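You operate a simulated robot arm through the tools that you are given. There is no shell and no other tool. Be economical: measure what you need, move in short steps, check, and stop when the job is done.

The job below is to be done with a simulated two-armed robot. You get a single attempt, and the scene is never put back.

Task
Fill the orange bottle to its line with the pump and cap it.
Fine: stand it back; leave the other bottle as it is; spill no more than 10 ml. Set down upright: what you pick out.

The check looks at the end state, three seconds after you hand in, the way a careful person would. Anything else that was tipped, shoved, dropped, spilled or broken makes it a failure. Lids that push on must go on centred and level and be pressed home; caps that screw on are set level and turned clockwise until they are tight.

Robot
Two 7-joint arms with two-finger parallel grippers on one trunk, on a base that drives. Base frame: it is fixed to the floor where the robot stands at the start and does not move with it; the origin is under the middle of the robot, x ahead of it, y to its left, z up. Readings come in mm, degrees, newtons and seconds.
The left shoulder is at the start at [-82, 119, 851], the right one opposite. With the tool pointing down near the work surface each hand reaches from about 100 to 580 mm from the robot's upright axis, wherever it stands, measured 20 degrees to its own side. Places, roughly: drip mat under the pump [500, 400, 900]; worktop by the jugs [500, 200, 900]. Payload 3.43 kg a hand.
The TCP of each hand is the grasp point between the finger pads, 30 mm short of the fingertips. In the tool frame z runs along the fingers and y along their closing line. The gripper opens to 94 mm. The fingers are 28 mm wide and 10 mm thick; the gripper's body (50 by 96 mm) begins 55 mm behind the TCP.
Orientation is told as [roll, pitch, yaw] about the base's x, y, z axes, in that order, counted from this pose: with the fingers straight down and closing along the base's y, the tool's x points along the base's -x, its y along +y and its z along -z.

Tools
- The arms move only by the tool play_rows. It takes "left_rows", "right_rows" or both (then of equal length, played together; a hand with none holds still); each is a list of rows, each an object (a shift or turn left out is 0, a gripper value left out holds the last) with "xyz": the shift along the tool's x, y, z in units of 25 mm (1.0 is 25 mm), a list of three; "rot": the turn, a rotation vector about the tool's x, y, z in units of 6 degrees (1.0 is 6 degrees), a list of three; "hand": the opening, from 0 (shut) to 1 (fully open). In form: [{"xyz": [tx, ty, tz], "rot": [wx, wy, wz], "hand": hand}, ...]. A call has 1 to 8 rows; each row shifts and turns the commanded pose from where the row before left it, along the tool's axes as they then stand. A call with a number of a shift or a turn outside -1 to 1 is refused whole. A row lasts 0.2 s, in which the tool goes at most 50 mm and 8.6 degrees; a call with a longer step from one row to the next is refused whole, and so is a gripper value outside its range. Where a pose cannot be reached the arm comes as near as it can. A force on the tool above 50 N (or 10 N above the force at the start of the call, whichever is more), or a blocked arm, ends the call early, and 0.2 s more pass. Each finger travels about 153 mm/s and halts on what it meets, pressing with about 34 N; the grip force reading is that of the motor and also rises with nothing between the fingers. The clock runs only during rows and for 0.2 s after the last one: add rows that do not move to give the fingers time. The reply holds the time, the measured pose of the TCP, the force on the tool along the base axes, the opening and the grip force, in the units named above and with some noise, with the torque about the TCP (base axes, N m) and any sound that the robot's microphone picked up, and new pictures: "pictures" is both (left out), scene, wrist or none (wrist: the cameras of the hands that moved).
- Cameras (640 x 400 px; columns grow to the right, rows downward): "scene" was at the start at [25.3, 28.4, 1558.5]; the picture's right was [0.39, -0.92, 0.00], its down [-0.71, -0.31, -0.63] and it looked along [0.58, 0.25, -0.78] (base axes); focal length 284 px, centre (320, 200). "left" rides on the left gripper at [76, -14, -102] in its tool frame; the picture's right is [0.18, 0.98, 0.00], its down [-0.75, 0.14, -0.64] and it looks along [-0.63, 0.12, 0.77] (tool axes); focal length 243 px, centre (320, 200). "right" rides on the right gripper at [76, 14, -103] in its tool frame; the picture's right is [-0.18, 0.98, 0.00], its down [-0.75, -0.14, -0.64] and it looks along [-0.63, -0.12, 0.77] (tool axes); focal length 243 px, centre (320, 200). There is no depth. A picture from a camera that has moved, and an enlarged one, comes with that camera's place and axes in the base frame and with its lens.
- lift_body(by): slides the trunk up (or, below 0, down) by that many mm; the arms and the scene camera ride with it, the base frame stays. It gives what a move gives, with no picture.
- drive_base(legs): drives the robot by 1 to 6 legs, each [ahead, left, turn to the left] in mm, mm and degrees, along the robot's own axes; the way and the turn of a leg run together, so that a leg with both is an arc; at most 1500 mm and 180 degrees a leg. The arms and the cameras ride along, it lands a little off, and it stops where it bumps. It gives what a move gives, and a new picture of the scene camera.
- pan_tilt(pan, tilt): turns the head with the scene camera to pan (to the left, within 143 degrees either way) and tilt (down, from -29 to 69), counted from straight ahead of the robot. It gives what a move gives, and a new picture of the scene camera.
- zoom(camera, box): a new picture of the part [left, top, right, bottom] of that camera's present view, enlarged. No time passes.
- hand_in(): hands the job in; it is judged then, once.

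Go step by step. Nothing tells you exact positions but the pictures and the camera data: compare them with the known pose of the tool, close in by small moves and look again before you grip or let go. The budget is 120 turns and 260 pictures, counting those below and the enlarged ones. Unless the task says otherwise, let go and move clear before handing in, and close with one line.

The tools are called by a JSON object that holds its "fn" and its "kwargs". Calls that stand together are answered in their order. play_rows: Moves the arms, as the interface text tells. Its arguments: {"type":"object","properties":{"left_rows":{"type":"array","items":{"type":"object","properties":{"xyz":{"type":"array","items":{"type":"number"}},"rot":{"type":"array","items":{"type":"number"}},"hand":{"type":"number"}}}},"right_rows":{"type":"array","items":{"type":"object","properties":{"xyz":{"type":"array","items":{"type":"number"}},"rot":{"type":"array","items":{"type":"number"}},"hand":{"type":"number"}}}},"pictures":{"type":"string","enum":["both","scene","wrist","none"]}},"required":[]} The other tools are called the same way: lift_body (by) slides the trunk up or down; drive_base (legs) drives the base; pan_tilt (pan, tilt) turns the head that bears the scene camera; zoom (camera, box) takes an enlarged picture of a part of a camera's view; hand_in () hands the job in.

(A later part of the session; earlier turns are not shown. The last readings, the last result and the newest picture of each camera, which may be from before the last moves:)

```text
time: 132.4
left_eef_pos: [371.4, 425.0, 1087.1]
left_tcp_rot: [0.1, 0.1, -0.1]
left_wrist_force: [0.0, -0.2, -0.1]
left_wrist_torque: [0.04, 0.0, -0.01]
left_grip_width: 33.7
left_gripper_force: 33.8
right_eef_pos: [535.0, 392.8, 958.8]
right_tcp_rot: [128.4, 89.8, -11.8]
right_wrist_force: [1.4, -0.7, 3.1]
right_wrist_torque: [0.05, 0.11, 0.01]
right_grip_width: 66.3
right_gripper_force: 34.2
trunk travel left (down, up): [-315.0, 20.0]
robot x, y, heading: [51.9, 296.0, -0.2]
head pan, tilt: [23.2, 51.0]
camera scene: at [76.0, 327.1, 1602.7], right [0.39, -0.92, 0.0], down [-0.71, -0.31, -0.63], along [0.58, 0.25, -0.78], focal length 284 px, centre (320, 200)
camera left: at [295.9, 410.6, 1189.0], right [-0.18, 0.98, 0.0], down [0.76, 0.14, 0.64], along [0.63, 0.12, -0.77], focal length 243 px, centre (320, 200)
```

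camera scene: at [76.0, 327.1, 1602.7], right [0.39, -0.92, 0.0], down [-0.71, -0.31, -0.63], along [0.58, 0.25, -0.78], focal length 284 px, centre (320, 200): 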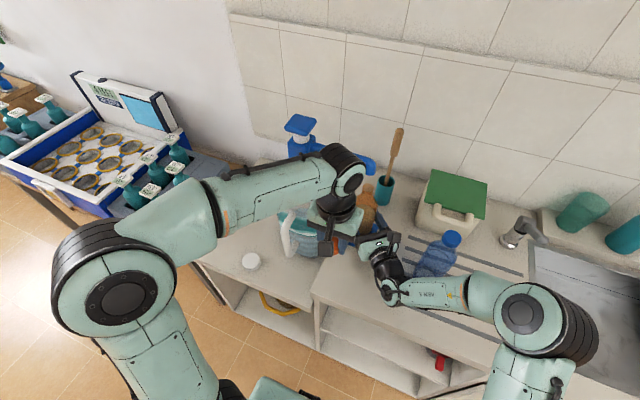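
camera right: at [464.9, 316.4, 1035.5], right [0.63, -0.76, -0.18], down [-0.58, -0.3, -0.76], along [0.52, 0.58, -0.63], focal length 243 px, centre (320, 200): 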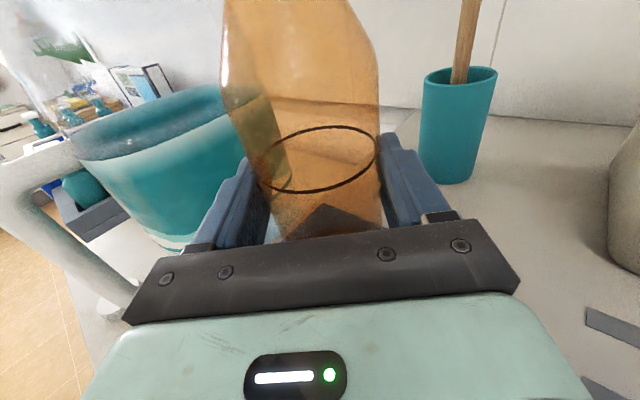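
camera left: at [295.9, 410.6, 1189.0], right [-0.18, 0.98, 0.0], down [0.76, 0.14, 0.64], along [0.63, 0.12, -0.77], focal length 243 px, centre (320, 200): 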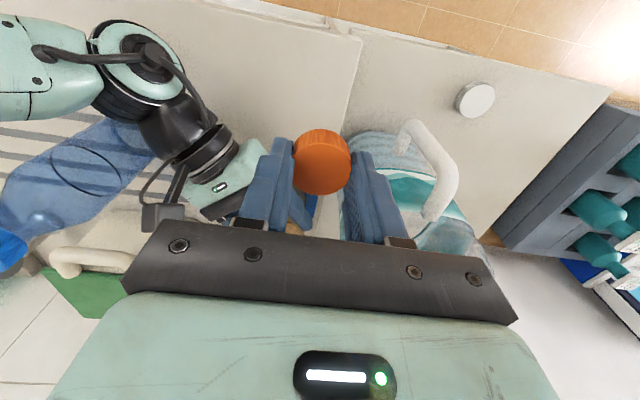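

Cap in hand again. I raise and pre-rotate the left hand, then lift the filled bottle out from under the spout gently.

{"fn": "play_rows", "kwargs": {"left_rows": [{"xyz": [0, 0, -1]}, {"xyz": [0, 0, -1]}, {"xyz": [0, 0, -1]}, {"xyz": [0, 0, -1]}, {"xyz": [0.4, 0, -1]}, {"xyz": [0.4, 0, -1], "rot": [0, 0, -1]}, {"rot": [0, 0, -1]}, {"rot": [0, 0, -1]}], "right_rows": [{"xyz": [0.2, 0, 0]}, {"xyz": [0.3, 0, 0]}, {"xyz": [0.3, 0, 0]}, {"xyz": [0, -0.15, -0.22]}, {"xyz": [0, -0.3, -0.45]}, {"xyz": [0, -0.3, -0.45]}, {"xyz": [0, -0.3, -0.45]}, {"xyz": [0, -0.3, -0.45]}], "pictures": "none"}}

{"fn": "play_rows", "kwargs": {"left_rows": [{"rot": [0, 0, -1]}, {"rot": [0, 0, -1]}, {"rot": [0, 0, -1]}, {"rot": [0, 0, -1]}, {"rot": [0, 0, -1]}, {"rot": [0, 0, -1]}, {"rot": [0, 0, -1]}, {"rot": [0, 0, -1]}], "right_rows": [{"xyz": [0, -0.3, -0.45]}, {"xyz": [0, -0.15, -0.22]}, {}, {}, {}, {}, {}, {}], "pictures": "both"}}

```text
time: 134.2
left_eef_pos: [352.6, 423.9, 1237.2]
left_tcp_rot: [0.1, 0.1, 18.0]
left_wrist_force: [-0.4, 0.2, -0.4]
left_wrist_torque: [0.01, 0.0, -0.02]
left_grip_width: 33.8
left_gripper_force: 34.0
right_eef_pos: [473.9, 386.7, 977.4]
right_tcp_rot: [125.0, 89.6, -15.1]
right_wrist_force: [0.0, -0.2, -3.5]
right_wrist_torque: [-0.05, 0.03, -0.02]
right_grip_width: 66.2
right_gripper_force: 34.2
trunk travel left (down, up): [-315.0, 20.0]
robot x, y, heading: [50.8, 298.7, 0.1]
head pan, tilt: [23.2, 51.0]
```

```text
time: 136.0
left_eef_pos: [352.6, 424.7, 1236.9]
left_tcp_rot: [0.0, -0.1, 66.1]
left_wrist_force: [0.3, 0.2, 0.4]
left_wrist_torque: [0.02, 0.0, 0.04]
left_grip_width: 33.6
left_gripper_force: 34.1
right_eef_pos: [453.9, 383.7, 977.5]
right_tcp_rot: [122.7, 89.7, -17.5]
right_wrist_force: [-0.5, 0.3, -3.9]
right_wrist_torque: [-0.05, 0.05, 0.02]
right_grip_width: 66.1
right_gripper_force: 34.0
trunk travel left (down, up): [-315.0, 20.0]
robot x, y, heading: [49.9, 297.8, -0.0]
head pan, tilt: [23.2, 51.0]
camera scene: at [76.5, 327.3, 1602.7], right [0.39, -0.92, 0.0], down [-0.71, -0.31, -0.63], along [0.58, 0.25, -0.78], focal length 284 px, centre (320, 200)
camera right: at [384.0, 308.4, 1053.4], right [0.63, -0.76, -0.18], down [-0.58, -0.3, -0.76], along [0.52, 0.58, -0.63], focal length 243 px, centre (320, 200)
camera left: at [335.5, 348.5, 1339.4], right [-0.97, 0.23, 0.0], down [0.18, 0.74, 0.64], along [0.15, 0.63, -0.77], focal length 243 px, centre (320, 200)
```

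scene: 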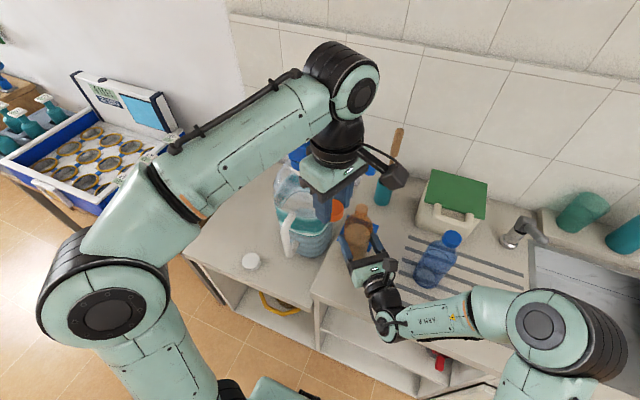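
right: 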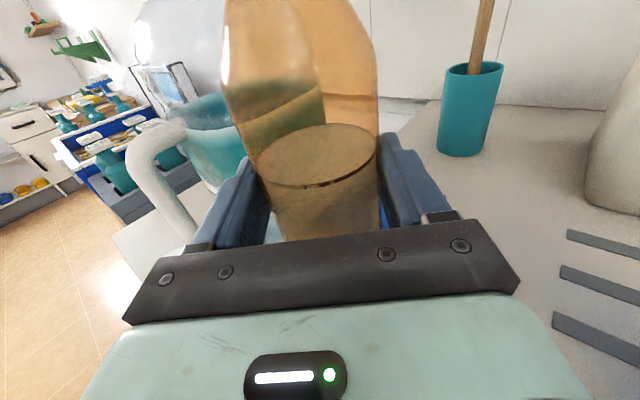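
left: 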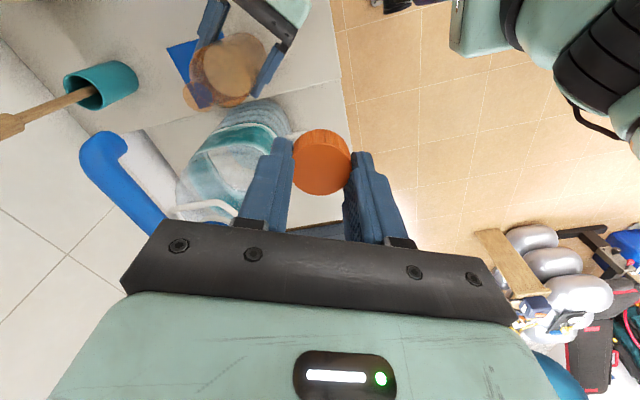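

{"fn": "drive_base", "kwargs": {"legs": [[-55, 0, 0]]}}

{"fn": "play_rows", "kwargs": {"left_rows": [{"rot": [0, 0, -1]}, {"rot": [0, 0, -1]}, {"rot": [0, 0, -1]}, {"rot": [0, 0, -1]}, {"rot": [0, 0, -1]}, {"rot": [0, 0, -1]}, {"rot": [0, 0, -1]}, {"rot": [0, 0, -1]}], "right_rows": [{"xyz": [-0.3, 0, 0]}, {"xyz": [-0.3, 0, 0]}, {"xyz": [-0.15, 0, 0]}, {"xyz": [-0.06, 0, 0]}, {}, {}, {}, {}], "pictures": "none"}}

```text
time: 136.9
left_eef_pos: [299.7, 424.6, 1238.4]
left_tcp_rot: [0.0, -0.1, 65.9]
left_wrist_force: [-0.4, 0.2, 0.7]
left_wrist_torque: [-0.02, 0.0, -0.03]
left_grip_width: 33.9
left_gripper_force: 34.9
right_eef_pos: [400.2, 384.1, 976.9]
right_tcp_rot: [124.4, 89.7, -15.8]
right_wrist_force: [0.1, -0.2, -3.6]
right_wrist_torque: [-0.02, 0.05, 0.02]
right_grip_width: 66.2
right_gripper_force: 33.9
trunk travel left (down, up): [-315.0, 20.0]
robot x, y, heading: [-0.4, 296.1, -0.1]
head pan, tilt: [23.2, 51.0]
camera scene: at [23.0, 327.3, 1603.0], right [0.39, -0.92, 0.0], down [-0.72, -0.31, -0.63], along [0.58, 0.25, -0.78], focal length 284 px, centre (320, 200)
```

scene: 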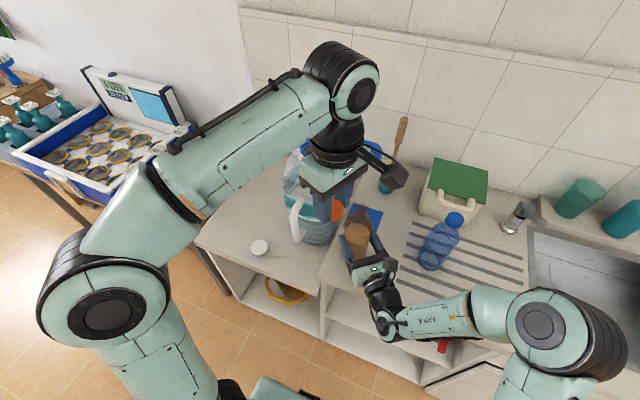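

```text
time: 138.7
left_eef_pos: [298.4, 424.6, 1237.3]
left_tcp_rot: [0.1, -0.1, 113.9]
left_wrist_force: [-0.5, -0.4, 0.0]
left_wrist_torque: [-0.02, 0.01, -0.02]
left_grip_width: 33.4
left_gripper_force: 33.9
right_eef_pos: [399.3, 383.4, 958.2]
right_tcp_rot: [143.0, 89.5, 2.6]
right_wrist_force: [0.4, -0.6, 10.6]
right_wrist_torque: [0.11, 0.23, 0.01]
right_grip_width: 66.2
right_gripper_force: 34.3
trunk travel left (down, up): [-315.0, 20.0]
robot x, y, heading: [-0.9, 299.2, 0.0]
head pan, tilt: [23.2, 51.0]
```

{"fn": "play_rows", "kwargs": {"left_rows": [{"rot": [0, 0, -1]}, {"rot": [0, 0, -1]}, {"rot": [0, 0, -1]}, {"rot": [0, 0, -1]}, {"rot": [0, 0, -1]}, {"rot": [0, 0, -1]}, {"xyz": [0.88, -0.2, 0]}, {"xyz": [0.88, -0.2, 0]}], "pictures": "none"}}

{"fn": "play_rows", "kwargs": {"left_rows": [{"xyz": [0.88, -0.2, 0.5]}, {"xyz": [0.88, -0.2, 1]}, {"xyz": [0.88, -0.2, 1]}, {"xyz": [0, 0, 0.8]}, {}], "pictures": "both"}}

{"fn": "zoom", "kwargs": {"camera": "left", "box": [220, 40, 420, 220]}}

```text
time: 140.5
left_eef_pos: [343.7, 404.7, 1230.0]
left_tcp_rot: [0.3, -1.0, 146.3]
left_wrist_force: [-0.3, -1.1, -0.7]
left_wrist_torque: [0.0, 0.0, 0.0]
left_grip_width: 33.9
left_gripper_force: 33.8
left hand out of reach, approached as far as the arm can: row 6
right_eef_pos: [400.9, 382.2, 959.7]
right_tcp_rot: [146.3, 89.5, 6.0]
right_wrist_force: [3.4, 1.1, 19.1]
right_wrist_torque: [0.18, 0.15, 0.04]
right_grip_width: 66.1
right_gripper_force: 33.6
trunk travel left (down, up): [-315.0, 20.0]
robot x, y, heading: [-4.0, 298.5, -0.2]
head pan, tilt: [23.2, 51.0]
```

```text
time: 141.7
left_eef_pos: [403.6, 382.7, 1146.6]
left_tcp_rot: [0.3, -1.0, 146.4]
left_wrist_force: [-0.5, -0.1, 0.0]
left_wrist_torque: [-0.02, -0.03, 0.01]
left_grip_width: 33.7
left_gripper_force: 33.5
right_eef_pos: [400.0, 383.8, 958.7]
right_tcp_rot: [145.6, 89.6, 5.4]
right_wrist_force: [2.9, 1.8, 20.4]
right_wrist_torque: [0.23, 0.23, -0.01]
right_grip_width: 66.4
right_gripper_force: 33.8
trunk travel left (down, up): [-315.0, 20.0]
robot x, y, heading: [-6.1, 300.2, -0.0]
head pan, tilt: [23.2, 51.0]
camera scene: at [21.6, 327.1, 1602.7], right [0.39, -0.92, 0.0], down [-0.71, -0.31, -0.63], along [0.58, 0.25, -0.78], focal length 284 px, centre (320, 200)
camera left: at [477.9, 351.8, 1246.9], right [-0.39, -0.92, 0.0], down [-0.69, 0.3, 0.66], along [-0.6, 0.26, -0.75], focal length 243 px, centre (320, 200)
```

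scene: 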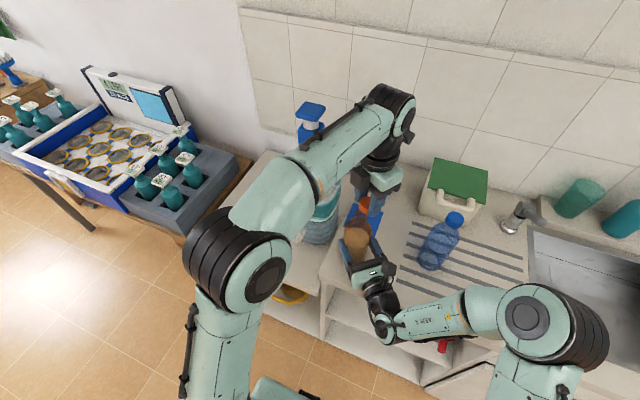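
left: 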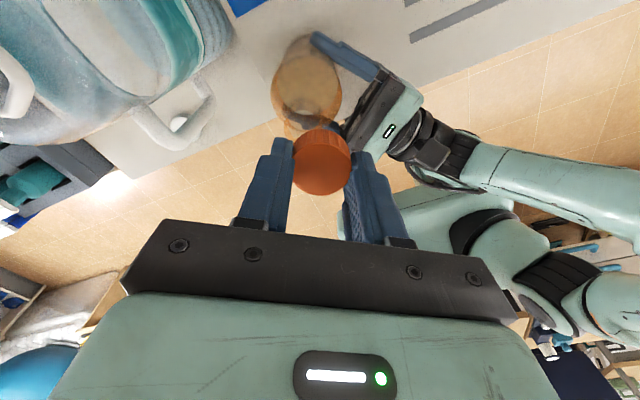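

```text
2.22 times, centred on (320, 130) of left
camera zoom: at [477.9, 351.8, 1246.9], right [-0.39, -0.92, 0.0], down [-0.69, 0.3, 0.66], along [-0.6, 0.26, -0.75], focal length 539 px, centre (320, 356)
```

zoom: 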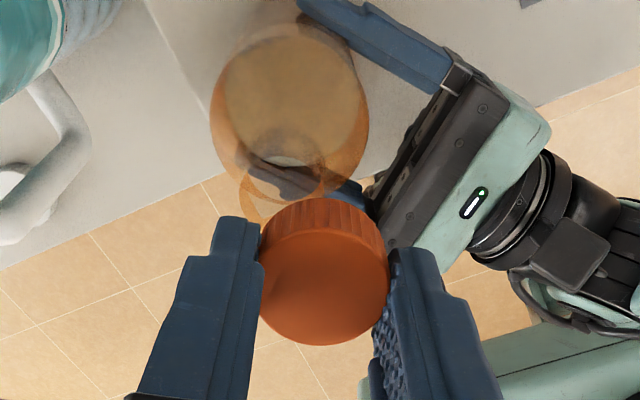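

{"fn": "play_rows", "kwargs": {"left_rows": [{"rot": [0.05, 0.17, 0]}, {"rot": [0, 0, 1]}, {"rot": [0, 0, 1]}, {"rot": [0, 0, 1]}, {"xyz": [-0.21, -0.34, 0]}, {}], "pictures": "wrist"}}

{"fn": "zoom", "kwargs": {"camera": "left", "box": [240, 70, 400, 200]}}

{"fn": "zoom", "kwargs": {"camera": "scene", "box": [310, 160, 430, 290]}}

```text
time: 143.1
left_eef_pos: [407.1, 391.6, 1146.3]
left_tcp_rot: [0.1, 0.0, 128.3]
left_wrist_force: [-0.7, -0.1, 0.0]
left_wrist_torque: [0.02, 0.01, -0.04]
left_grip_width: 33.6
left_gripper_force: 34.2
right_eef_pos: [400.4, 384.1, 958.5]
right_tcp_rot: [144.5, 89.5, 4.2]
right_wrist_force: [3.5, 1.5, 20.2]
right_wrist_torque: [0.25, 0.18, -0.03]
right_grip_width: 66.3
right_gripper_force: 33.8
trunk travel left (down, up): [-315.0, 20.0]
robot x, y, heading: [-3.2, 299.5, -0.1]
head pan, tilt: [23.2, 51.0]
camera left: at [466.9, 340.9, 1249.0], right [-0.66, -0.75, 0.0], down [-0.58, 0.51, 0.64], along [-0.48, 0.42, -0.77], focal length 243 px, centre (320, 200)
```

left: 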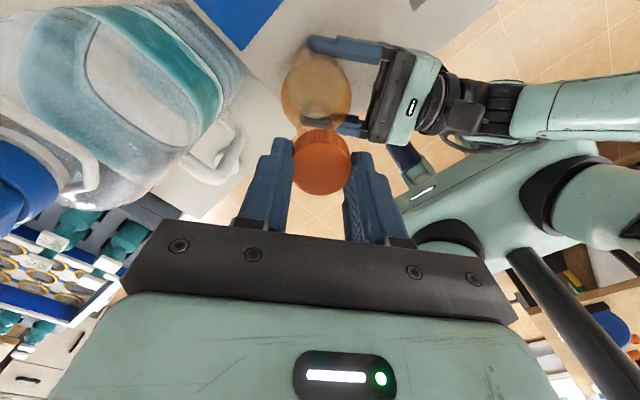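

```text
3.08 times, centred on (320, 135) of left
camera zoom: at [466.9, 340.9, 1249.0], right [-0.66, -0.75, 0.0], down [-0.58, 0.51, 0.64], along [-0.48, 0.42, -0.77], focal length 746 px, centre (320, 400)
```

zoom: 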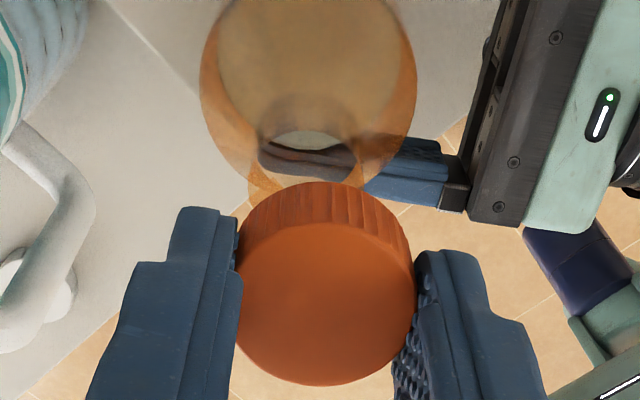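

```text
3.08 times, centred on (370, 225) of scene
camera zoom: at [21.6, 327.1, 1602.7], right [0.39, -0.92, 0.0], down [-0.71, -0.31, -0.63], along [0.58, 0.25, -0.78], focal length 875 px, centre (166, 123)
```

zoom: 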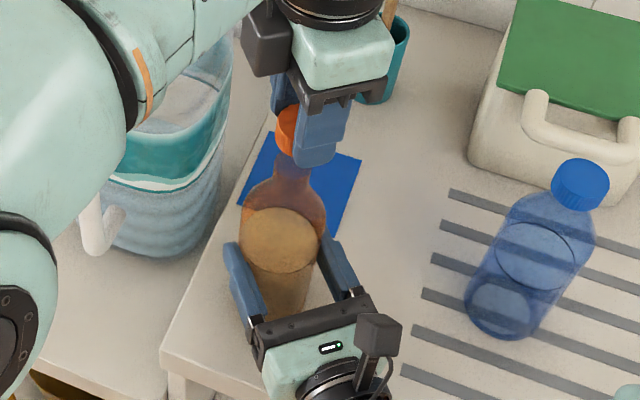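

{"fn": "play_rows", "kwargs": {"left_rows": [{"xyz": [0.03, -0.06, 0.6]}, {"xyz": [0, 0, 0.6]}, {}], "pictures": "wrist"}}

{"fn": "zoom", "kwargs": {"camera": "left", "box": [240, 70, 400, 200]}}

{"fn": "zoom", "kwargs": {"camera": "scene", "box": [340, 180, 400, 240]}}

```text
time: 143.9
left_eef_pos: [410.3, 391.6, 1116.4]
left_tcp_rot: [0.0, 0.1, 128.3]
left_wrist_force: [-0.4, -0.4, 0.2]
left_wrist_torque: [0.0, 0.01, 0.02]
left_grip_width: 34.0
left_gripper_force: 34.2
right_eef_pos: [400.2, 383.3, 959.0]
right_tcp_rot: [143.9, 89.6, 3.6]
right_wrist_force: [3.8, 1.9, 21.0]
right_wrist_torque: [0.27, 0.2, -0.03]
right_grip_width: 66.1
right_gripper_force: 33.9
trunk travel left (down, up): [-315.0, 20.0]
robot x, y, heading: [-5.0, 300.8, -0.3]
head pan, tilt: [23.2, 51.0]
camera left: at [468.9, 341.1, 1219.3], right [-0.66, -0.75, 0.0], down [-0.58, 0.5, 0.64], along [-0.48, 0.42, -0.77], focal length 243 px, centre (320, 200)
```

left: 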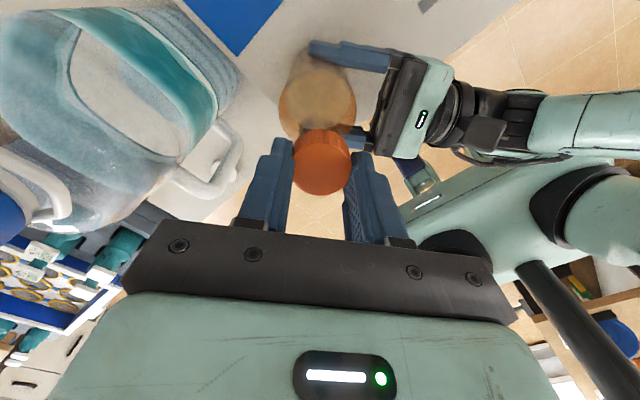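

```text
3.08 times, centred on (320, 135) of left
camera zoom: at [468.9, 341.1, 1219.3], right [-0.66, -0.75, 0.0], down [-0.58, 0.5, 0.64], along [-0.48, 0.42, -0.77], focal length 746 px, centre (320, 400)
```

zoom: 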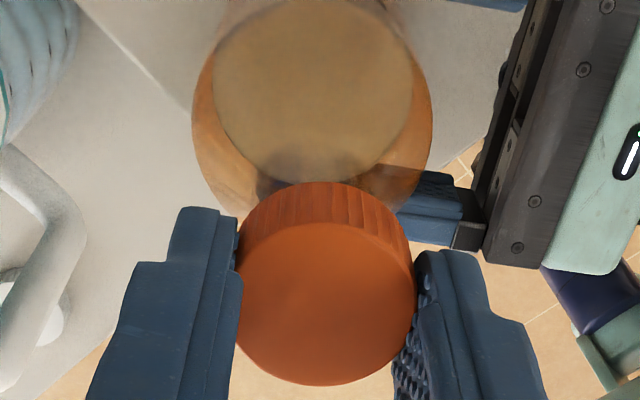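

```text
6.67 times, centred on (370, 210) of scene
camera zoom: at [21.6, 327.1, 1602.7], right [0.39, -0.92, 0.0], down [-0.71, -0.31, -0.63], along [0.58, 0.25, -0.78], focal length 1896 px, centre (-13, 133)
```

zoom: 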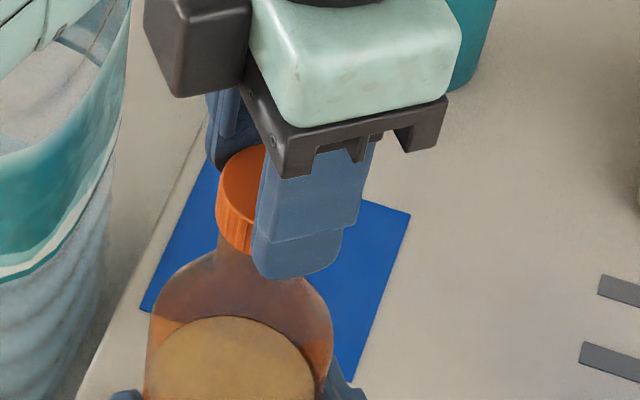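

{"fn": "play_rows", "kwargs": {"left_rows": [{"xyz": [0, -0.12, 0]}, {"xyz": [0, 0, 0.2]}, {"xyz": [0, 0, 0.15]}, {"xyz": [0, 0, 0.1]}, {}], "pictures": "wrist"}}

{"fn": "zoom", "kwargs": {"camera": "scene", "box": [340, 180, 400, 240]}}

```text
time: 145.1
left_eef_pos: [411.0, 392.1, 1105.0]
left_tcp_rot: [0.0, 0.0, 128.3]
left_wrist_force: [-0.2, 1.3, 1.5]
left_wrist_torque: [0.02, 0.03, -0.01]
left_grip_width: 33.6
left_gripper_force: 33.9
right_eef_pos: [400.3, 384.4, 958.7]
right_tcp_rot: [143.4, 89.5, 3.3]
right_wrist_force: [3.0, 0.0, 19.2]
right_wrist_torque: [0.34, 0.29, -0.05]
right_grip_width: 66.4
right_gripper_force: 33.9
trunk travel left (down, up): [-315.0, 20.0]
robot x, y, heading: [-4.7, 298.5, -0.2]
head pan, tilt: [23.2, 51.0]
camera left: at [470.8, 342.5, 1207.8], right [-0.66, -0.75, 0.0], down [-0.58, 0.5, 0.64], along [-0.48, 0.42, -0.77], focal length 243 px, centre (320, 200)
```

left: 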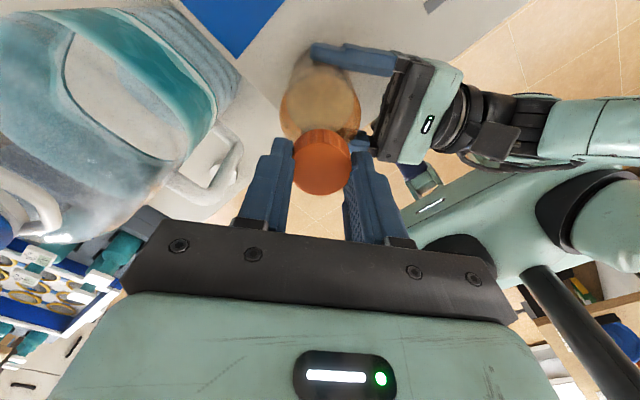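

```text
6.67 times, centred on (370, 210) of scene
camera zoom: at [21.5, 327.2, 1602.7], right [0.39, -0.92, 0.0], down [-0.71, -0.31, -0.63], along [0.58, 0.25, -0.78], focal length 1896 px, centre (-13, 133)
```

zoom: 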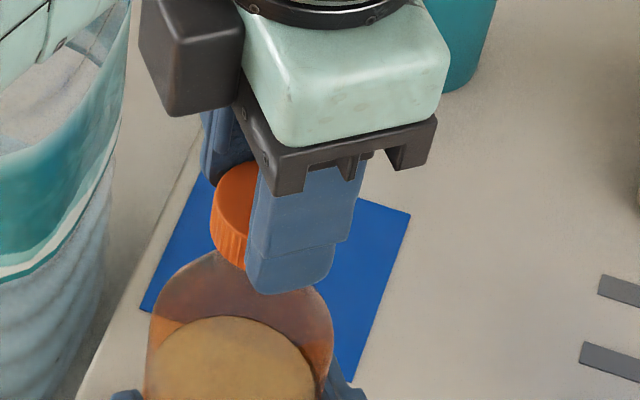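

{"fn": "zoom", "kwargs": {"camera": "left", "box": [250, 40, 390, 210]}}

{"fn": "zoom", "kwargs": {"camera": "right", "box": [160, 0, 480, 200]}}

```text
2.35 times, centred on (320, 125) of left
camera zoom: at [470.8, 342.5, 1207.8], right [-0.66, -0.75, 0.0], down [-0.58, 0.5, 0.64], along [-0.48, 0.42, -0.77], focal length 571 px, centre (320, 376)
```

zoom: 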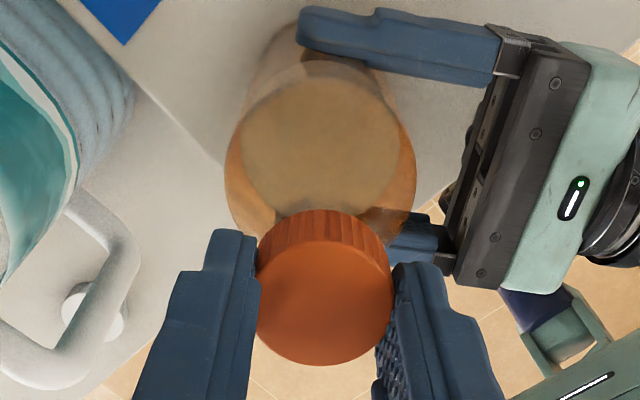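

```text
2.00 times, centred on (320, 100) of right
camera zoom: at [329.9, 307.7, 1033.9], right [0.63, -0.76, -0.18], down [-0.58, -0.3, -0.76], along [0.52, 0.58, -0.63], focal length 485 px, centre (320, 400)
```

zoom: 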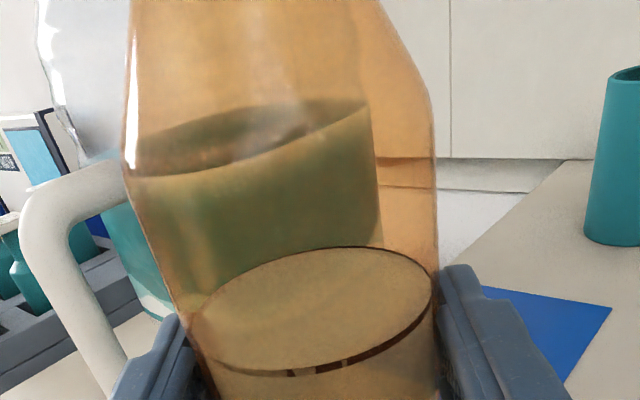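

{"fn": "play_rows", "kwargs": {"left_rows": [{"xyz": [0, 0, -0.08]}, {"xyz": [0.08, -0.045, 0]}, {"xyz": [0, 0, 0.1]}, {"xyz": [0, 0, 0.08]}, {}], "pictures": "none"}}

```text
time: 146.3
left_eef_pos: [413.5, 392.6, 1103.4]
left_tcp_rot: [0.1, -0.1, 128.3]
left_wrist_force: [-11.8, 4.4, 6.9]
left_wrist_torque: [0.19, 0.47, -0.02]
left_grip_width: 33.7
left_gripper_force: 34.1
right_eef_pos: [400.3, 383.5, 957.9]
right_tcp_rot: [135.2, 89.6, -5.2]
right_wrist_force: [13.5, -0.4, 16.0]
right_wrist_torque: [0.5, 0.73, -0.01]
right_grip_width: 66.5
right_gripper_force: 34.2
trunk travel left (down, up): [-315.0, 20.0]
robot x, y, heading: [-2.8, 298.5, -0.3]
head pan, tilt: [23.2, 51.0]
```

{"fn": "play_rows", "kwargs": {"left_rows": [{"xyz": [-0.06, 0.03, 0]}, {}], "pictures": "none"}}

```text
time: 146.9
left_eef_pos: [411.9, 392.5, 1102.7]
left_tcp_rot: [0.0, 0.0, 128.2]
left_wrist_force: [-3.3, 3.2, -0.8]
left_wrist_torque: [0.06, 0.06, -0.01]
left_grip_width: 33.6
left_gripper_force: 34.3
right_eef_pos: [400.6, 383.6, 958.2]
right_tcp_rot: [135.0, 89.5, -5.2]
right_wrist_force: [6.8, -3.5, 16.3]
right_wrist_torque: [0.04, -0.14, -0.06]
right_grip_width: 66.4
right_gripper_force: 34.4
trunk travel left (down, up): [-315.0, 20.0]
robot x, y, heading: [-1.9, 300.6, -0.2]
head pan, tilt: [23.2, 51.0]
```

{"fn": "play_rows", "kwargs": {"left_rows": [{"xyz": [-0.045, 0, 0]}, {"xyz": [0, 0, 0.08]}, {"xyz": [0, 0, 0.06]}, {}], "pictures": "none"}}

```text
time: 147.9
left_eef_pos: [410.1, 393.0, 1100.2]
left_tcp_rot: [0.1, 0.0, 128.2]
left_wrist_force: [-5.0, -1.0, 0.4]
left_wrist_torque: [-0.17, -0.07, 0.03]
left_grip_width: 33.5
left_gripper_force: 33.7
right_eef_pos: [399.6, 384.2, 958.4]
right_tcp_rot: [141.2, 89.6, 0.8]
right_wrist_force: [7.2, -1.1, 14.4]
right_wrist_torque: [0.09, 0.14, -0.11]
right_grip_width: 66.3
right_gripper_force: 33.7
trunk travel left (down, up): [-315.0, 20.0]
robot x, y, heading: [1.2, 297.8, -0.2]
head pan, tilt: [23.2, 51.0]
```

{"fn": "play_rows", "kwargs": {"left_rows": [{"xyz": [-0.025, 0.025, 0.06]}, {"xyz": [0, 0, 0.06]}, {"xyz": [0, 0, 0.06]}, {}], "pictures": "wrist"}}

```text
time: 148.9
left_eef_pos: [411.1, 394.3, 1098.6]
left_tcp_rot: [-0.2, 0.4, 128.2]
left_wrist_force: [-3.5, -0.3, 40.8]
left_wrist_torque: [0.04, 0.16, -0.02]
left_grip_width: 33.8
left_gripper_force: 33.7
right_eef_pos: [400.4, 384.0, 957.5]
right_tcp_rot: [127.2, 89.5, -13.0]
right_wrist_force: [15.3, 4.0, 3.4]
right_wrist_torque: [0.89, -0.5, -0.07]
right_grip_width: 66.4
right_gripper_force: 34.0
trunk travel left (down, up): [-315.0, 20.0]
robot x, y, heading: [-2.6, 297.5, -0.2]
head pan, tilt: [23.2, 51.0]
camera left: at [469.6, 343.5, 1200.8], right [-0.66, -0.75, 0.0], down [-0.58, 0.51, 0.64], along [-0.48, 0.42, -0.77], focal length 243 px, centre (320, 200)
```

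left: 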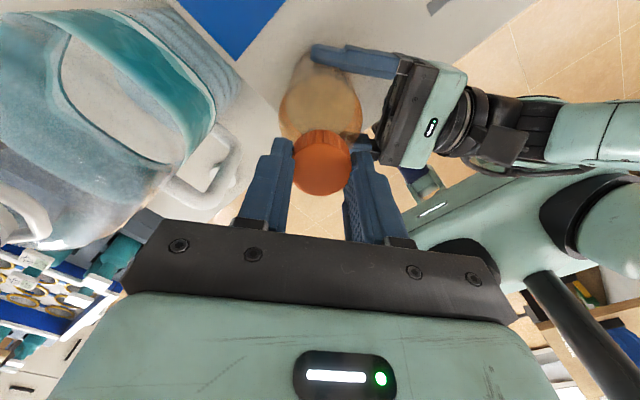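

The cap has met the thread start. I ease the pressure and begin turning clockwise.

{"fn": "play_rows", "kwargs": {"left_rows": [{"xyz": [0, 0, -0.04]}, {"rot": [0, 0, 1], "xyz": [0, 0, 0.003]}, {"rot": [0, 0, 1], "xyz": [0, 0, 0.003]}, {"rot": [0, 0, 1], "xyz": [0, 0, 0.003]}, {"rot": [0, 0, 1], "xyz": [0, 0, 0.003]}, {"rot": [0, 0, 1], "xyz": [0, 0, 0.003]}, {"rot": [0, 0, 1], "xyz": [0, 0, 0.003]}, {"rot": [0, 0, 1], "xyz": [0, 0, 0.003]}], "pictures": "none"}}

```text
time: 150.7
left_eef_pos: [412.0, 392.9, 1097.8]
left_tcp_rot: [-0.2, 0.1, 86.3]
left_wrist_force: [-0.6, -0.4, 36.9]
left_wrist_torque: [-0.08, 0.04, -0.03]
left_grip_width: 33.8
left_gripper_force: 34.2
right_eef_pos: [399.4, 382.6, 958.9]
right_tcp_rot: [131.5, 89.6, -8.7]
right_wrist_force: [10.5, 1.6, 6.7]
right_wrist_torque: [0.26, -0.05, -0.13]
right_grip_width: 66.4
right_gripper_force: 33.5
trunk travel left (down, up): [-315.0, 20.0]
robot x, y, heading: [-0.1, 298.7, -0.1]
head pan, tilt: [23.2, 51.0]
```

{"fn": "play_rows", "kwargs": {"left_rows": [{"rot": [0, 0, 1], "xyz": [0, 0, -0.02]}, {"rot": [0, 0, 1]}, {"rot": [0, 0, 1]}, {"rot": [0, 0, 1]}, {"rot": [0, 0, 1]}, {"rot": [0, 0, 1]}, {"rot": [0, 0, 1]}, {"rot": [0, 0, 1]}], "pictures": "none"}}

{"fn": "play_rows", "kwargs": {"left_rows": [{"rot": [0, 0, 1], "xyz": [0, 0, 0.003]}, {"rot": [0, 0, 1], "xyz": [0, 0, 0.003]}, {"rot": [0, 0, 1], "xyz": [0, 0, 0.003]}, {"rot": [0, 0, 1], "xyz": [0, 0, 0.003]}, {"rot": [0, 0, 1], "xyz": [0, 0, 0.003]}, {"rot": [0, 0, 1], "xyz": [0, 0, 0.003]}, {"rot": [0, 0, 1], "xyz": [0, 0, 0.003]}, {"rot": [0, 0, 1], "xyz": [0, 0, 0.003]}], "pictures": "none"}}

```text
time: 152.5
left_eef_pos: [411.5, 394.8, 1097.3]
left_tcp_rot: [-0.1, -0.1, 38.1]
left_wrist_force: [10.9, -1.1, 22.1]
left_wrist_torque: [-0.07, -0.33, 0.01]
left_grip_width: 33.8
left_gripper_force: 34.0
right_eef_pos: [398.8, 384.4, 957.3]
right_tcp_rot: [134.8, 89.6, -5.3]
right_wrist_force: [-5.9, -4.6, 11.5]
right_wrist_torque: [0.0, -0.7, 0.09]
right_grip_width: 66.2
right_gripper_force: 34.2
trunk travel left (down, up): [-315.0, 20.0]
robot x, y, heading: [-1.1, 303.0, 0.1]
head pan, tilt: [23.2, 51.0]
```

```text
time: 154.3
left_eef_pos: [410.3, 392.7, 1095.8]
left_tcp_rot: [0.0, -0.1, -9.8]
left_wrist_force: [13.1, -0.4, 19.1]
left_wrist_torque: [0.0, -0.42, -0.04]
left_grip_width: 33.6
left_gripper_force: 34.2
right_eef_pos: [399.3, 384.0, 957.7]
right_tcp_rot: [135.0, 89.6, -5.3]
right_wrist_force: [-12.0, -3.3, 10.8]
right_wrist_torque: [0.06, -0.83, 0.13]
right_grip_width: 66.4
right_gripper_force: 34.1
trunk travel left (down, up): [-315.0, 20.0]
robot x, y, heading: [-6.2, 300.8, -0.3]
head pan, tilt: [23.2, 51.0]
```

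Height is falling and the force easing: the thread is taking. I continue, yielding a little in x.

{"fn": "play_rows", "kwargs": {"left_rows": [{"rot": [0, 0, 1], "xyz": [-0.03, 0, 0.003]}, {"rot": [0, 0, 1], "xyz": [0, 0, 0.003]}, {"rot": [0, 0, 1], "xyz": [0, 0, 0.003]}, {"rot": [0, 0, 1], "xyz": [0, 0, 0.003]}, {"rot": [0, 0, 1], "xyz": [0, 0, 0.003]}, {"rot": [0, 0, 1], "xyz": [0, 0, 0.003]}, {"rot": [0, 0, 1], "xyz": [0, 0, 0.003]}, {"rot": [0, 0, 1], "xyz": [0, 0, 0.003]}], "pictures": "wrist"}}

{"fn": "zoom", "kwargs": {"camera": "left", "box": [250, 40, 390, 210]}}

```text
time: 156.1
left_eef_pos: [410.6, 393.4, 1095.0]
left_tcp_rot: [0.0, -0.1, -58.0]
left_wrist_force: [-0.2, -4.7, 24.4]
left_wrist_torque: [-0.03, 0.02, -0.02]
left_grip_width: 33.5
left_gripper_force: 33.9
right_eef_pos: [399.7, 382.8, 958.6]
right_tcp_rot: [129.2, 89.6, -10.9]
right_wrist_force: [0.4, 3.8, 7.6]
right_wrist_torque: [-0.16, 0.86, 0.05]
right_grip_width: 66.4
right_gripper_force: 34.4
trunk travel left (down, up): [-315.0, 20.0]
robot x, y, heading: [-4.4, 300.3, 0.2]
head pan, tilt: [23.2, 51.0]
camera left: at [358.6, 450.5, 1197.5], right [0.74, 0.68, 0.0], down [0.52, -0.56, 0.64], along [0.44, -0.47, -0.77], focal length 243 px, centre (320, 200)
```

left: 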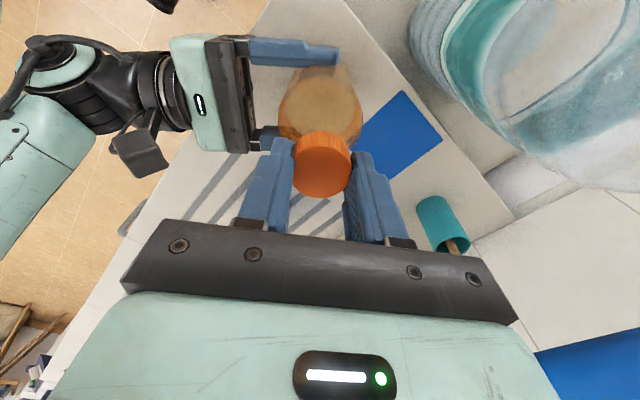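

```text
2.35 times, centred on (320, 125) of left
camera zoom: at [358.6, 450.5, 1197.5], right [0.74, 0.68, 0.0], down [0.52, -0.56, 0.64], along [0.44, -0.47, -0.77], focal length 571 px, centre (320, 376)
```

zoom: 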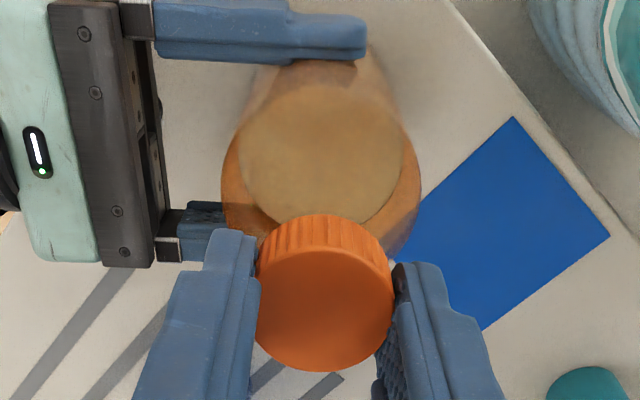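

The cap is level and threaded. I regrasp: open, turn back, and continue.

{"fn": "play_rows", "kwargs": {"left_rows": [{"hand": 0.55}, {"xyz": [0, 0, -0.2]}, {"rot": [0, 0, -1]}, {"rot": [0, 0, -1]}, {"rot": [0, 0, -1]}, {"rot": [0, 0, -1]}, {"rot": [0, 0, -1]}, {"rot": [0, 0, -1]}], "pictures": "none"}}

{"fn": "play_rows", "kwargs": {"left_rows": [{"rot": [0, 0, -1]}, {"rot": [0, 0, -1]}, {"rot": [0, 0, -1]}, {"rot": [0, 0, -1]}, {"rot": [0, 0, -1]}, {"rot": [0, 0, -1]}, {"rot": [0, 0, -1]}, {"rot": [0, 0, -1]}], "pictures": "none"}}

{"fn": "play_rows", "kwargs": {"left_rows": [{"rot": [0, 0, -1]}, {"rot": [0, 0, -1]}, {"rot": [0, 0, -1]}, {"rot": [0, 0, -1]}, {"rot": [0, 0, -1]}, {"rot": [0, 0, -1]}, {"rot": [0, 0, -1]}, {"rot": [0, 0, -1]}], "pictures": "none"}}

{"fn": "play_rows", "kwargs": {"left_rows": [{"rot": [0, 0, -1]}, {"rot": [0, 0, -1]}, {"rot": [0, 0, -1]}, {"rot": [0, 0, -1]}, {"rot": [0, 0, -1]}, {"rot": [0, 0, -1]}, {"rot": [0, 0, -1]}, {"rot": [0, 0, -1]}], "pictures": "wrist"}}

{"fn": "zoom", "kwargs": {"camera": "left", "box": [250, 40, 390, 210]}}

```text
time: 157.9
left_eef_pos: [410.8, 393.5, 1098.9]
left_tcp_rot: [0.1, 0.0, -21.7]
left_wrist_force: [0.3, -0.7, 0.4]
left_wrist_torque: [0.0, 0.0, 0.03]
left_grip_width: 51.4
left_gripper_force: 0.1
right_eef_pos: [400.2, 383.9, 956.7]
right_tcp_rot: [131.9, 89.6, -8.3]
right_wrist_force: [-4.2, 0.1, 11.8]
right_wrist_torque: [0.24, 0.52, 0.09]
right_grip_width: 66.4
right_gripper_force: 34.1
trunk travel left (down, up): [-315.0, 20.0]
robot x, y, heading: [-1.5, 298.2, -0.0]
head pan, tilt: [23.2, 51.0]
```

```text
time: 159.7
left_eef_pos: [411.4, 393.8, 1100.5]
left_tcp_rot: [0.0, 0.1, 26.4]
left_wrist_force: [0.4, -0.7, -0.6]
left_wrist_torque: [0.0, 0.01, 0.01]
left_grip_width: 51.8
left_gripper_force: 0.0
right_eef_pos: [399.7, 383.6, 958.0]
right_tcp_rot: [131.5, 89.6, -8.7]
right_wrist_force: [-2.0, -1.2, 10.8]
right_wrist_torque: [0.28, 0.37, 0.09]
right_grip_width: 66.4
right_gripper_force: 33.8
trunk travel left (down, up): [-315.0, 20.0]
robot x, y, heading: [1.5, 296.6, -0.2]
head pan, tilt: [23.2, 51.0]
```

```text
time: 161.5
left_eef_pos: [411.6, 393.4, 1098.7]
left_tcp_rot: [0.0, 0.1, 74.4]
left_wrist_force: [0.6, 0.3, 0.2]
left_wrist_torque: [0.01, 0.02, -0.03]
left_grip_width: 51.5
left_gripper_force: 0.0
right_eef_pos: [400.3, 384.1, 958.2]
right_tcp_rot: [131.3, 89.6, -9.0]
right_wrist_force: [-1.7, -0.8, 9.7]
right_wrist_torque: [0.32, 0.22, 0.08]
right_grip_width: 66.4
right_gripper_force: 33.5
trunk travel left (down, up): [-315.0, 20.0]
robot x, y, heading: [1.6, 297.2, -0.2]
head pan, tilt: [23.2, 51.0]
```

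```text
time: 163.3
left_eef_pos: [411.7, 393.2, 1099.1]
left_tcp_rot: [0.1, 0.0, 122.4]
left_wrist_force: [0.6, 0.1, 0.5]
left_wrist_torque: [0.03, 0.0, 0.01]
left_grip_width: 51.5
left_gripper_force: 0.0
right_eef_pos: [399.4, 384.4, 958.8]
right_tcp_rot: [130.9, 89.6, -9.2]
right_wrist_force: [-1.0, -0.9, 9.3]
right_wrist_torque: [0.29, 0.22, 0.02]
right_grip_width: 66.3
right_gripper_force: 33.8
trunk travel left (down, up): [-315.0, 20.0]
robot x, y, heading: [-1.6, 302.6, -0.1]
head pan, tilt: [23.2, 51.0]
camera left: at [465.2, 337.5, 1201.5], right [-0.73, -0.68, 0.0], down [-0.52, 0.56, 0.64], along [-0.44, 0.47, -0.77], focal length 243 px, centre (320, 200)
```

left: 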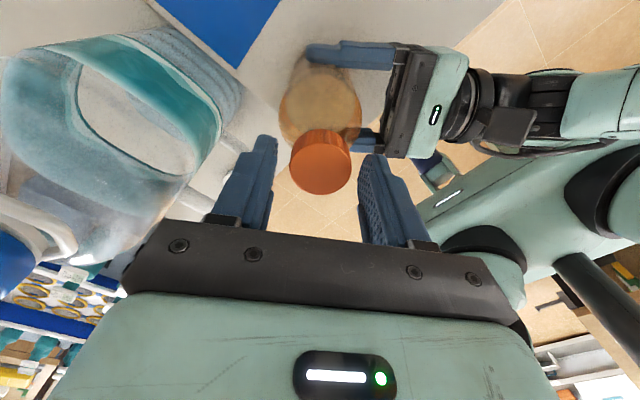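

```text
2.35 times, centred on (320, 125) of left
camera zoom: at [465.2, 337.5, 1201.5], right [-0.73, -0.68, 0.0], down [-0.52, 0.56, 0.64], along [-0.44, 0.47, -0.77], focal length 571 px, centre (320, 376)
```

zoom: 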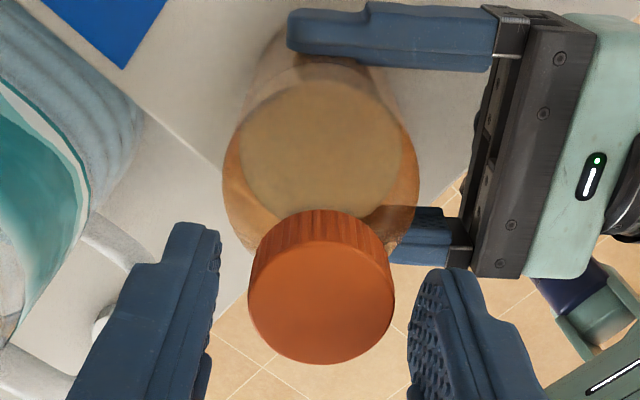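

{"fn": "play_rows", "kwargs": {"left_rows": [{"xyz": [0, 0, 0.24]}, {"hand": 0.4}, {"hand": 0.2}, {"hand": 0}, {}, {"rot": [0, 0, 1]}, {"rot": [0, 0, 1]}, {"rot": [0, 0, 1]}], "pictures": "none"}}

{"fn": "play_rows", "kwargs": {"left_rows": [{"rot": [0, 0, 1], "xyz": [0, 0, 0.003]}, {"rot": [0, 0, 1], "xyz": [0, 0, 0.003]}, {"rot": [0, 0, 1], "xyz": [0, 0, 0.003]}, {"rot": [0, 0, 1], "xyz": [0, 0, 0.003]}, {"rot": [0, 0, 1], "xyz": [0, 0, 0.003]}, {"rot": [0, 0, 1], "xyz": [0, 0, 0.003]}, {"rot": [0, 0, 1], "xyz": [0, 0, 0.003]}, {"rot": [0, 0, 1], "xyz": [0, 0, 0.003]}], "pictures": "none"}}

{"fn": "play_rows", "kwargs": {"left_rows": [{"rot": [0, 0, 1], "xyz": [0, 0, 0.003]}, {"rot": [0, 0, 1], "xyz": [0, 0, 0.003]}, {"rot": [0, 0, 1], "xyz": [0, 0, 0.003]}, {"rot": [0, 0, 1], "xyz": [0, 0, 0.003]}, {"rot": [0, 0, 1], "xyz": [0, 0, 0.003]}, {"rot": [0, 0, 1], "xyz": [0, 0, 0.003]}, {"rot": [0, 0, 1], "xyz": [0, 0, 0.003]}, {"rot": [0, 0, 1], "xyz": [0, 0, 0.003]}], "pictures": "none"}}

```text
time: 165.1
left_eef_pos: [411.1, 394.3, 1093.4]
left_tcp_rot: [-0.1, 0.0, 104.1]
left_wrist_force: [0.0, -0.4, 0.1]
left_wrist_torque: [0.0, 0.0, 0.01]
left_grip_width: 33.9
left_gripper_force: 34.1
right_eef_pos: [400.8, 382.9, 958.2]
right_tcp_rot: [129.6, 89.6, -10.6]
right_wrist_force: [-0.5, 0.5, 9.2]
right_wrist_torque: [0.31, 0.12, -0.02]
right_grip_width: 66.2
right_gripper_force: 33.6
trunk travel left (down, up): [-315.0, 20.0]
robot x, y, heading: [-4.5, 297.0, -0.2]
head pan, tilt: [23.2, 51.0]
```

```text
time: 166.9
left_eef_pos: [412.4, 394.0, 1093.4]
left_tcp_rot: [0.0, 0.0, 56.0]
left_wrist_force: [7.6, 0.2, 0.5]
left_wrist_torque: [-0.04, -0.23, 0.03]
left_grip_width: 33.7
left_gripper_force: 33.7
right_eef_pos: [399.0, 382.9, 957.5]
right_tcp_rot: [129.2, 89.7, -11.0]
right_wrist_force: [-6.7, -2.9, 8.8]
right_wrist_torque: [0.2, -0.76, 0.08]
right_grip_width: 66.1
right_gripper_force: 34.3
trunk travel left (down, up): [-315.0, 20.0]
robot x, y, heading: [-5.5, 296.8, -0.3]
head pan, tilt: [23.2, 51.0]
```

```text
time: 168.7
left_eef_pos: [411.9, 393.3, 1092.5]
left_tcp_rot: [0.0, 0.1, 8.2]
left_wrist_force: [1.6, -1.5, 1.2]
left_wrist_torque: [-0.07, -0.02, 0.78]
left_grip_width: 33.7
left_gripper_force: 34.0
right_eef_pos: [400.0, 382.4, 958.5]
right_tcp_rot: [130.0, 89.5, -10.2]
right_wrist_force: [-4.0, 2.9, 7.9]
right_wrist_torque: [0.1, 0.06, -0.69]
right_grip_width: 66.5
right_gripper_force: 34.1
trunk travel left (down, up): [-315.0, 20.0]
robot x, y, heading: [-2.5, 294.9, 0.1]
head pan, tilt: [23.2, 51.0]
```

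Torque has jumped to 0.78 N·m: it is tightening. A little more.

{"fn": "play_rows", "kwargs": {"left_rows": [{"rot": [0, 0, 0.7]}, {"rot": [0, 0, 0.7]}, {}], "pictures": "none"}}

```text
time: 169.5
left_eef_pos: [411.0, 393.4, 1091.7]
left_tcp_rot: [-0.1, 0.2, -0.2]
left_wrist_force: [1.8, -3.4, 2.1]
left_wrist_torque: [-0.09, -0.02, 0.64]
left_grip_width: 33.6
left_gripper_force: 33.9
right_eef_pos: [400.4, 384.2, 959.3]
right_tcp_rot: [128.1, 89.6, -12.1]
right_wrist_force: [-2.7, 2.4, 8.1]
right_wrist_torque: [-0.01, 0.05, -0.48]
right_grip_width: 66.1
right_gripper_force: 34.2
trunk travel left (down, up): [-315.0, 20.0]
robot x, y, heading: [-1.2, 302.7, 0.1]
head pan, tilt: [23.2, 51.0]
```

Torque saturates, so the cap is tight. I release the left hand and inspect.

{"fn": "play_rows", "kwargs": {"left_rows": [{"hand": 0.4}, {"hand": 0.65}, {}, {"xyz": [0, 0, -0.7]}, {"xyz": [0, 0, -1]}, {"xyz": [0, 0, -1]}, {"xyz": [0.8, 0.3, -1]}, {"xyz": [0.8, 0.3, -1]}], "pictures": "both"}}

{"fn": "zoom", "kwargs": {"camera": "left", "box": [240, 60, 400, 220]}}

{"fn": "zoom", "kwargs": {"camera": "scene", "box": [320, 180, 420, 280]}}

```text
time: 171.3
left_eef_pos: [372.0, 410.0, 1209.8]
left_tcp_rot: [0.0, 0.1, 0.0]
left_wrist_force: [0.1, -1.0, 0.2]
left_wrist_torque: [0.01, 0.01, 0.02]
left_grip_width: 60.9
left_gripper_force: 0.0
right_eef_pos: [400.0, 384.3, 958.2]
right_tcp_rot: [127.3, 89.5, -13.0]
right_wrist_force: [-2.8, -0.1, 7.9]
right_wrist_torque: [0.31, 0.27, 0.02]
right_grip_width: 66.4
right_gripper_force: 34.4
trunk travel left (down, up): [-315.0, 20.0]
robot x, y, heading: [-2.7, 296.0, -0.1]
head pan, tilt: [23.2, 51.0]
camera scene: at [21.5, 327.4, 1602.7], right [0.39, -0.92, 0.0], down [-0.71, -0.31, -0.63], along [0.58, 0.25, -0.78], focal length 284 px, centre (320, 200)
camera left: at [296.8, 395.3, 1311.5], right [-0.18, 0.98, 0.0], down [0.75, 0.14, 0.64], along [0.63, 0.12, -0.77], focal length 243 px, centre (320, 200)
```

scene: 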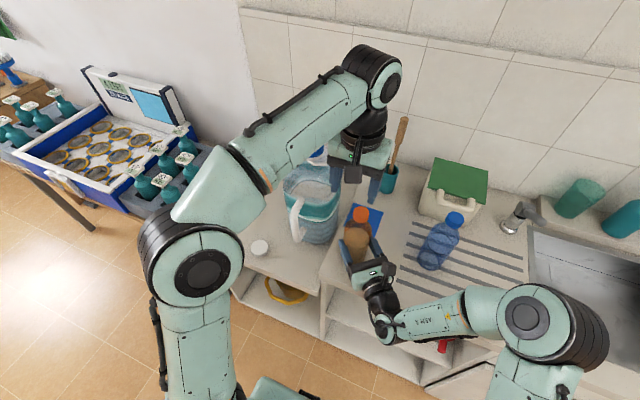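
left: 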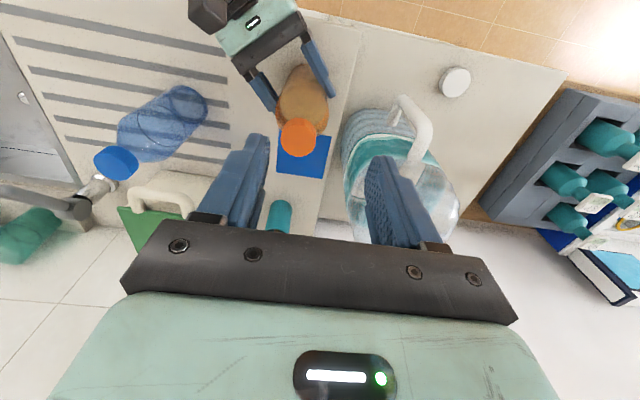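

```text
2.50 times, centred on (320, 140) of left
camera zoom: at [296.8, 395.3, 1311.5], right [-0.18, 0.98, 0.0], down [0.75, 0.14, 0.64], along [0.63, 0.12, -0.77], focal length 606 px, centre (320, 350)
```

zoom: 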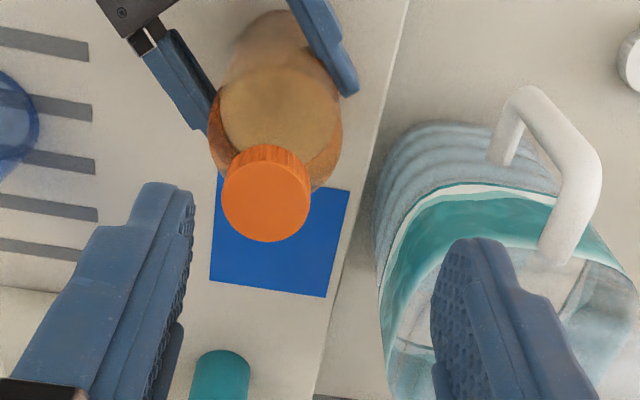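

```text
4.00 times, centred on (370, 230) of scene
camera zoom: at [21.5, 327.4, 1602.7], right [0.39, -0.92, 0.0], down [-0.71, -0.31, -0.63], along [0.58, 0.25, -0.78], focal length 1138 px, centre (120, 80)
```

zoom: 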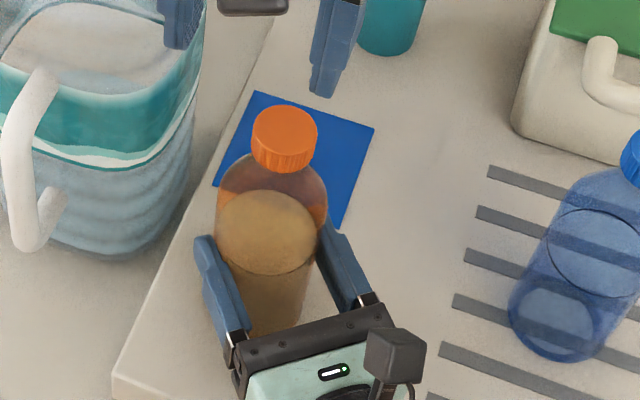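

Capped level, filled to the ring, mat dry. Now I lift the bottle slightly and drive back to its original spot near [458, 34].

{"fn": "play_rows", "kwargs": {"right_rows": [{"xyz": [0.3, 0, 0]}, {"xyz": [0.5, 0, 0]}, {"xyz": [0.5, 0, 0]}, {"xyz": [0.3, 0, 0]}, {}], "left_rows": [{"xyz": [0, 0, -0.5], "hand": 0.2}, {"hand": 0}, {}, {}, {}], "pictures": "none"}}

{"fn": "drive_base", "kwargs": {"legs": [[-75, 0, 0], [0, -357, 0]]}}

```text
time: 172.5
left_eef_pos: [373.4, 409.3, 1221.0]
left_tcp_rot: [0.0, 0.1, -0.2]
left_wrist_force: [-1.0, 0.6, 0.1]
left_wrist_torque: [0.04, -0.03, -0.01]
left_grip_width: 0.3
left_gripper_force: 32.6
right_eef_pos: [400.3, 384.5, 997.7]
right_tcp_rot: [119.2, 89.8, -21.0]
right_wrist_force: [0.0, -0.3, -3.0]
right_wrist_torque: [-0.05, 0.02, 0.0]
right_grip_width: 66.4
right_gripper_force: 34.0
trunk travel left (down, up): [-315.0, 20.0]
robot x, y, heading: [-2.6, 294.7, 0.1]
head pan, tilt: [23.2, 51.0]
```

```text
time: 176.9
left_eef_pos: [296.2, 50.5, 1221.1]
left_tcp_rot: [0.0, 0.1, 0.0]
left_wrist_force: [0.6, -1.0, -0.5]
left_wrist_torque: [-0.01, 0.05, 0.0]
left_grip_width: 0.0
left_gripper_force: 32.9
right_eef_pos: [324.3, 26.6, 997.5]
right_tcp_rot: [122.7, 89.8, -17.3]
right_wrist_force: [-0.1, 0.0, -3.6]
right_wrist_torque: [-0.05, 0.02, 0.0]
right_grip_width: 66.2
right_gripper_force: 34.3
trunk travel left (down, up): [-315.0, 20.0]
robot x, y, heading: [-80.5, -60.3, 0.2]
head pan, tilt: [23.2, 51.0]
camera scene: at [-53.1, -31.9, 1602.7], right [0.4, -0.92, 0.0], down [-0.71, -0.31, -0.63], along [0.58, 0.25, -0.78], focal length 284 px, centre (320, 200)
```

scene: 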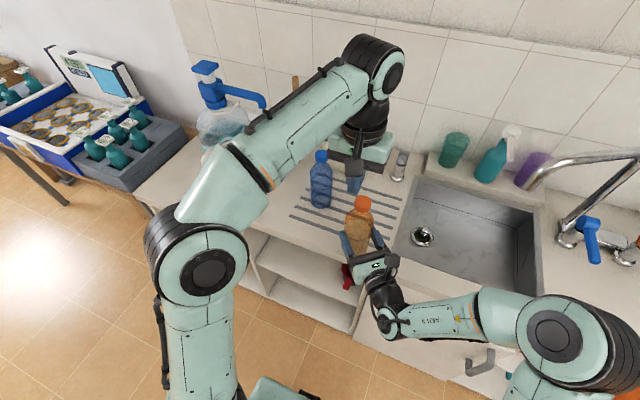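

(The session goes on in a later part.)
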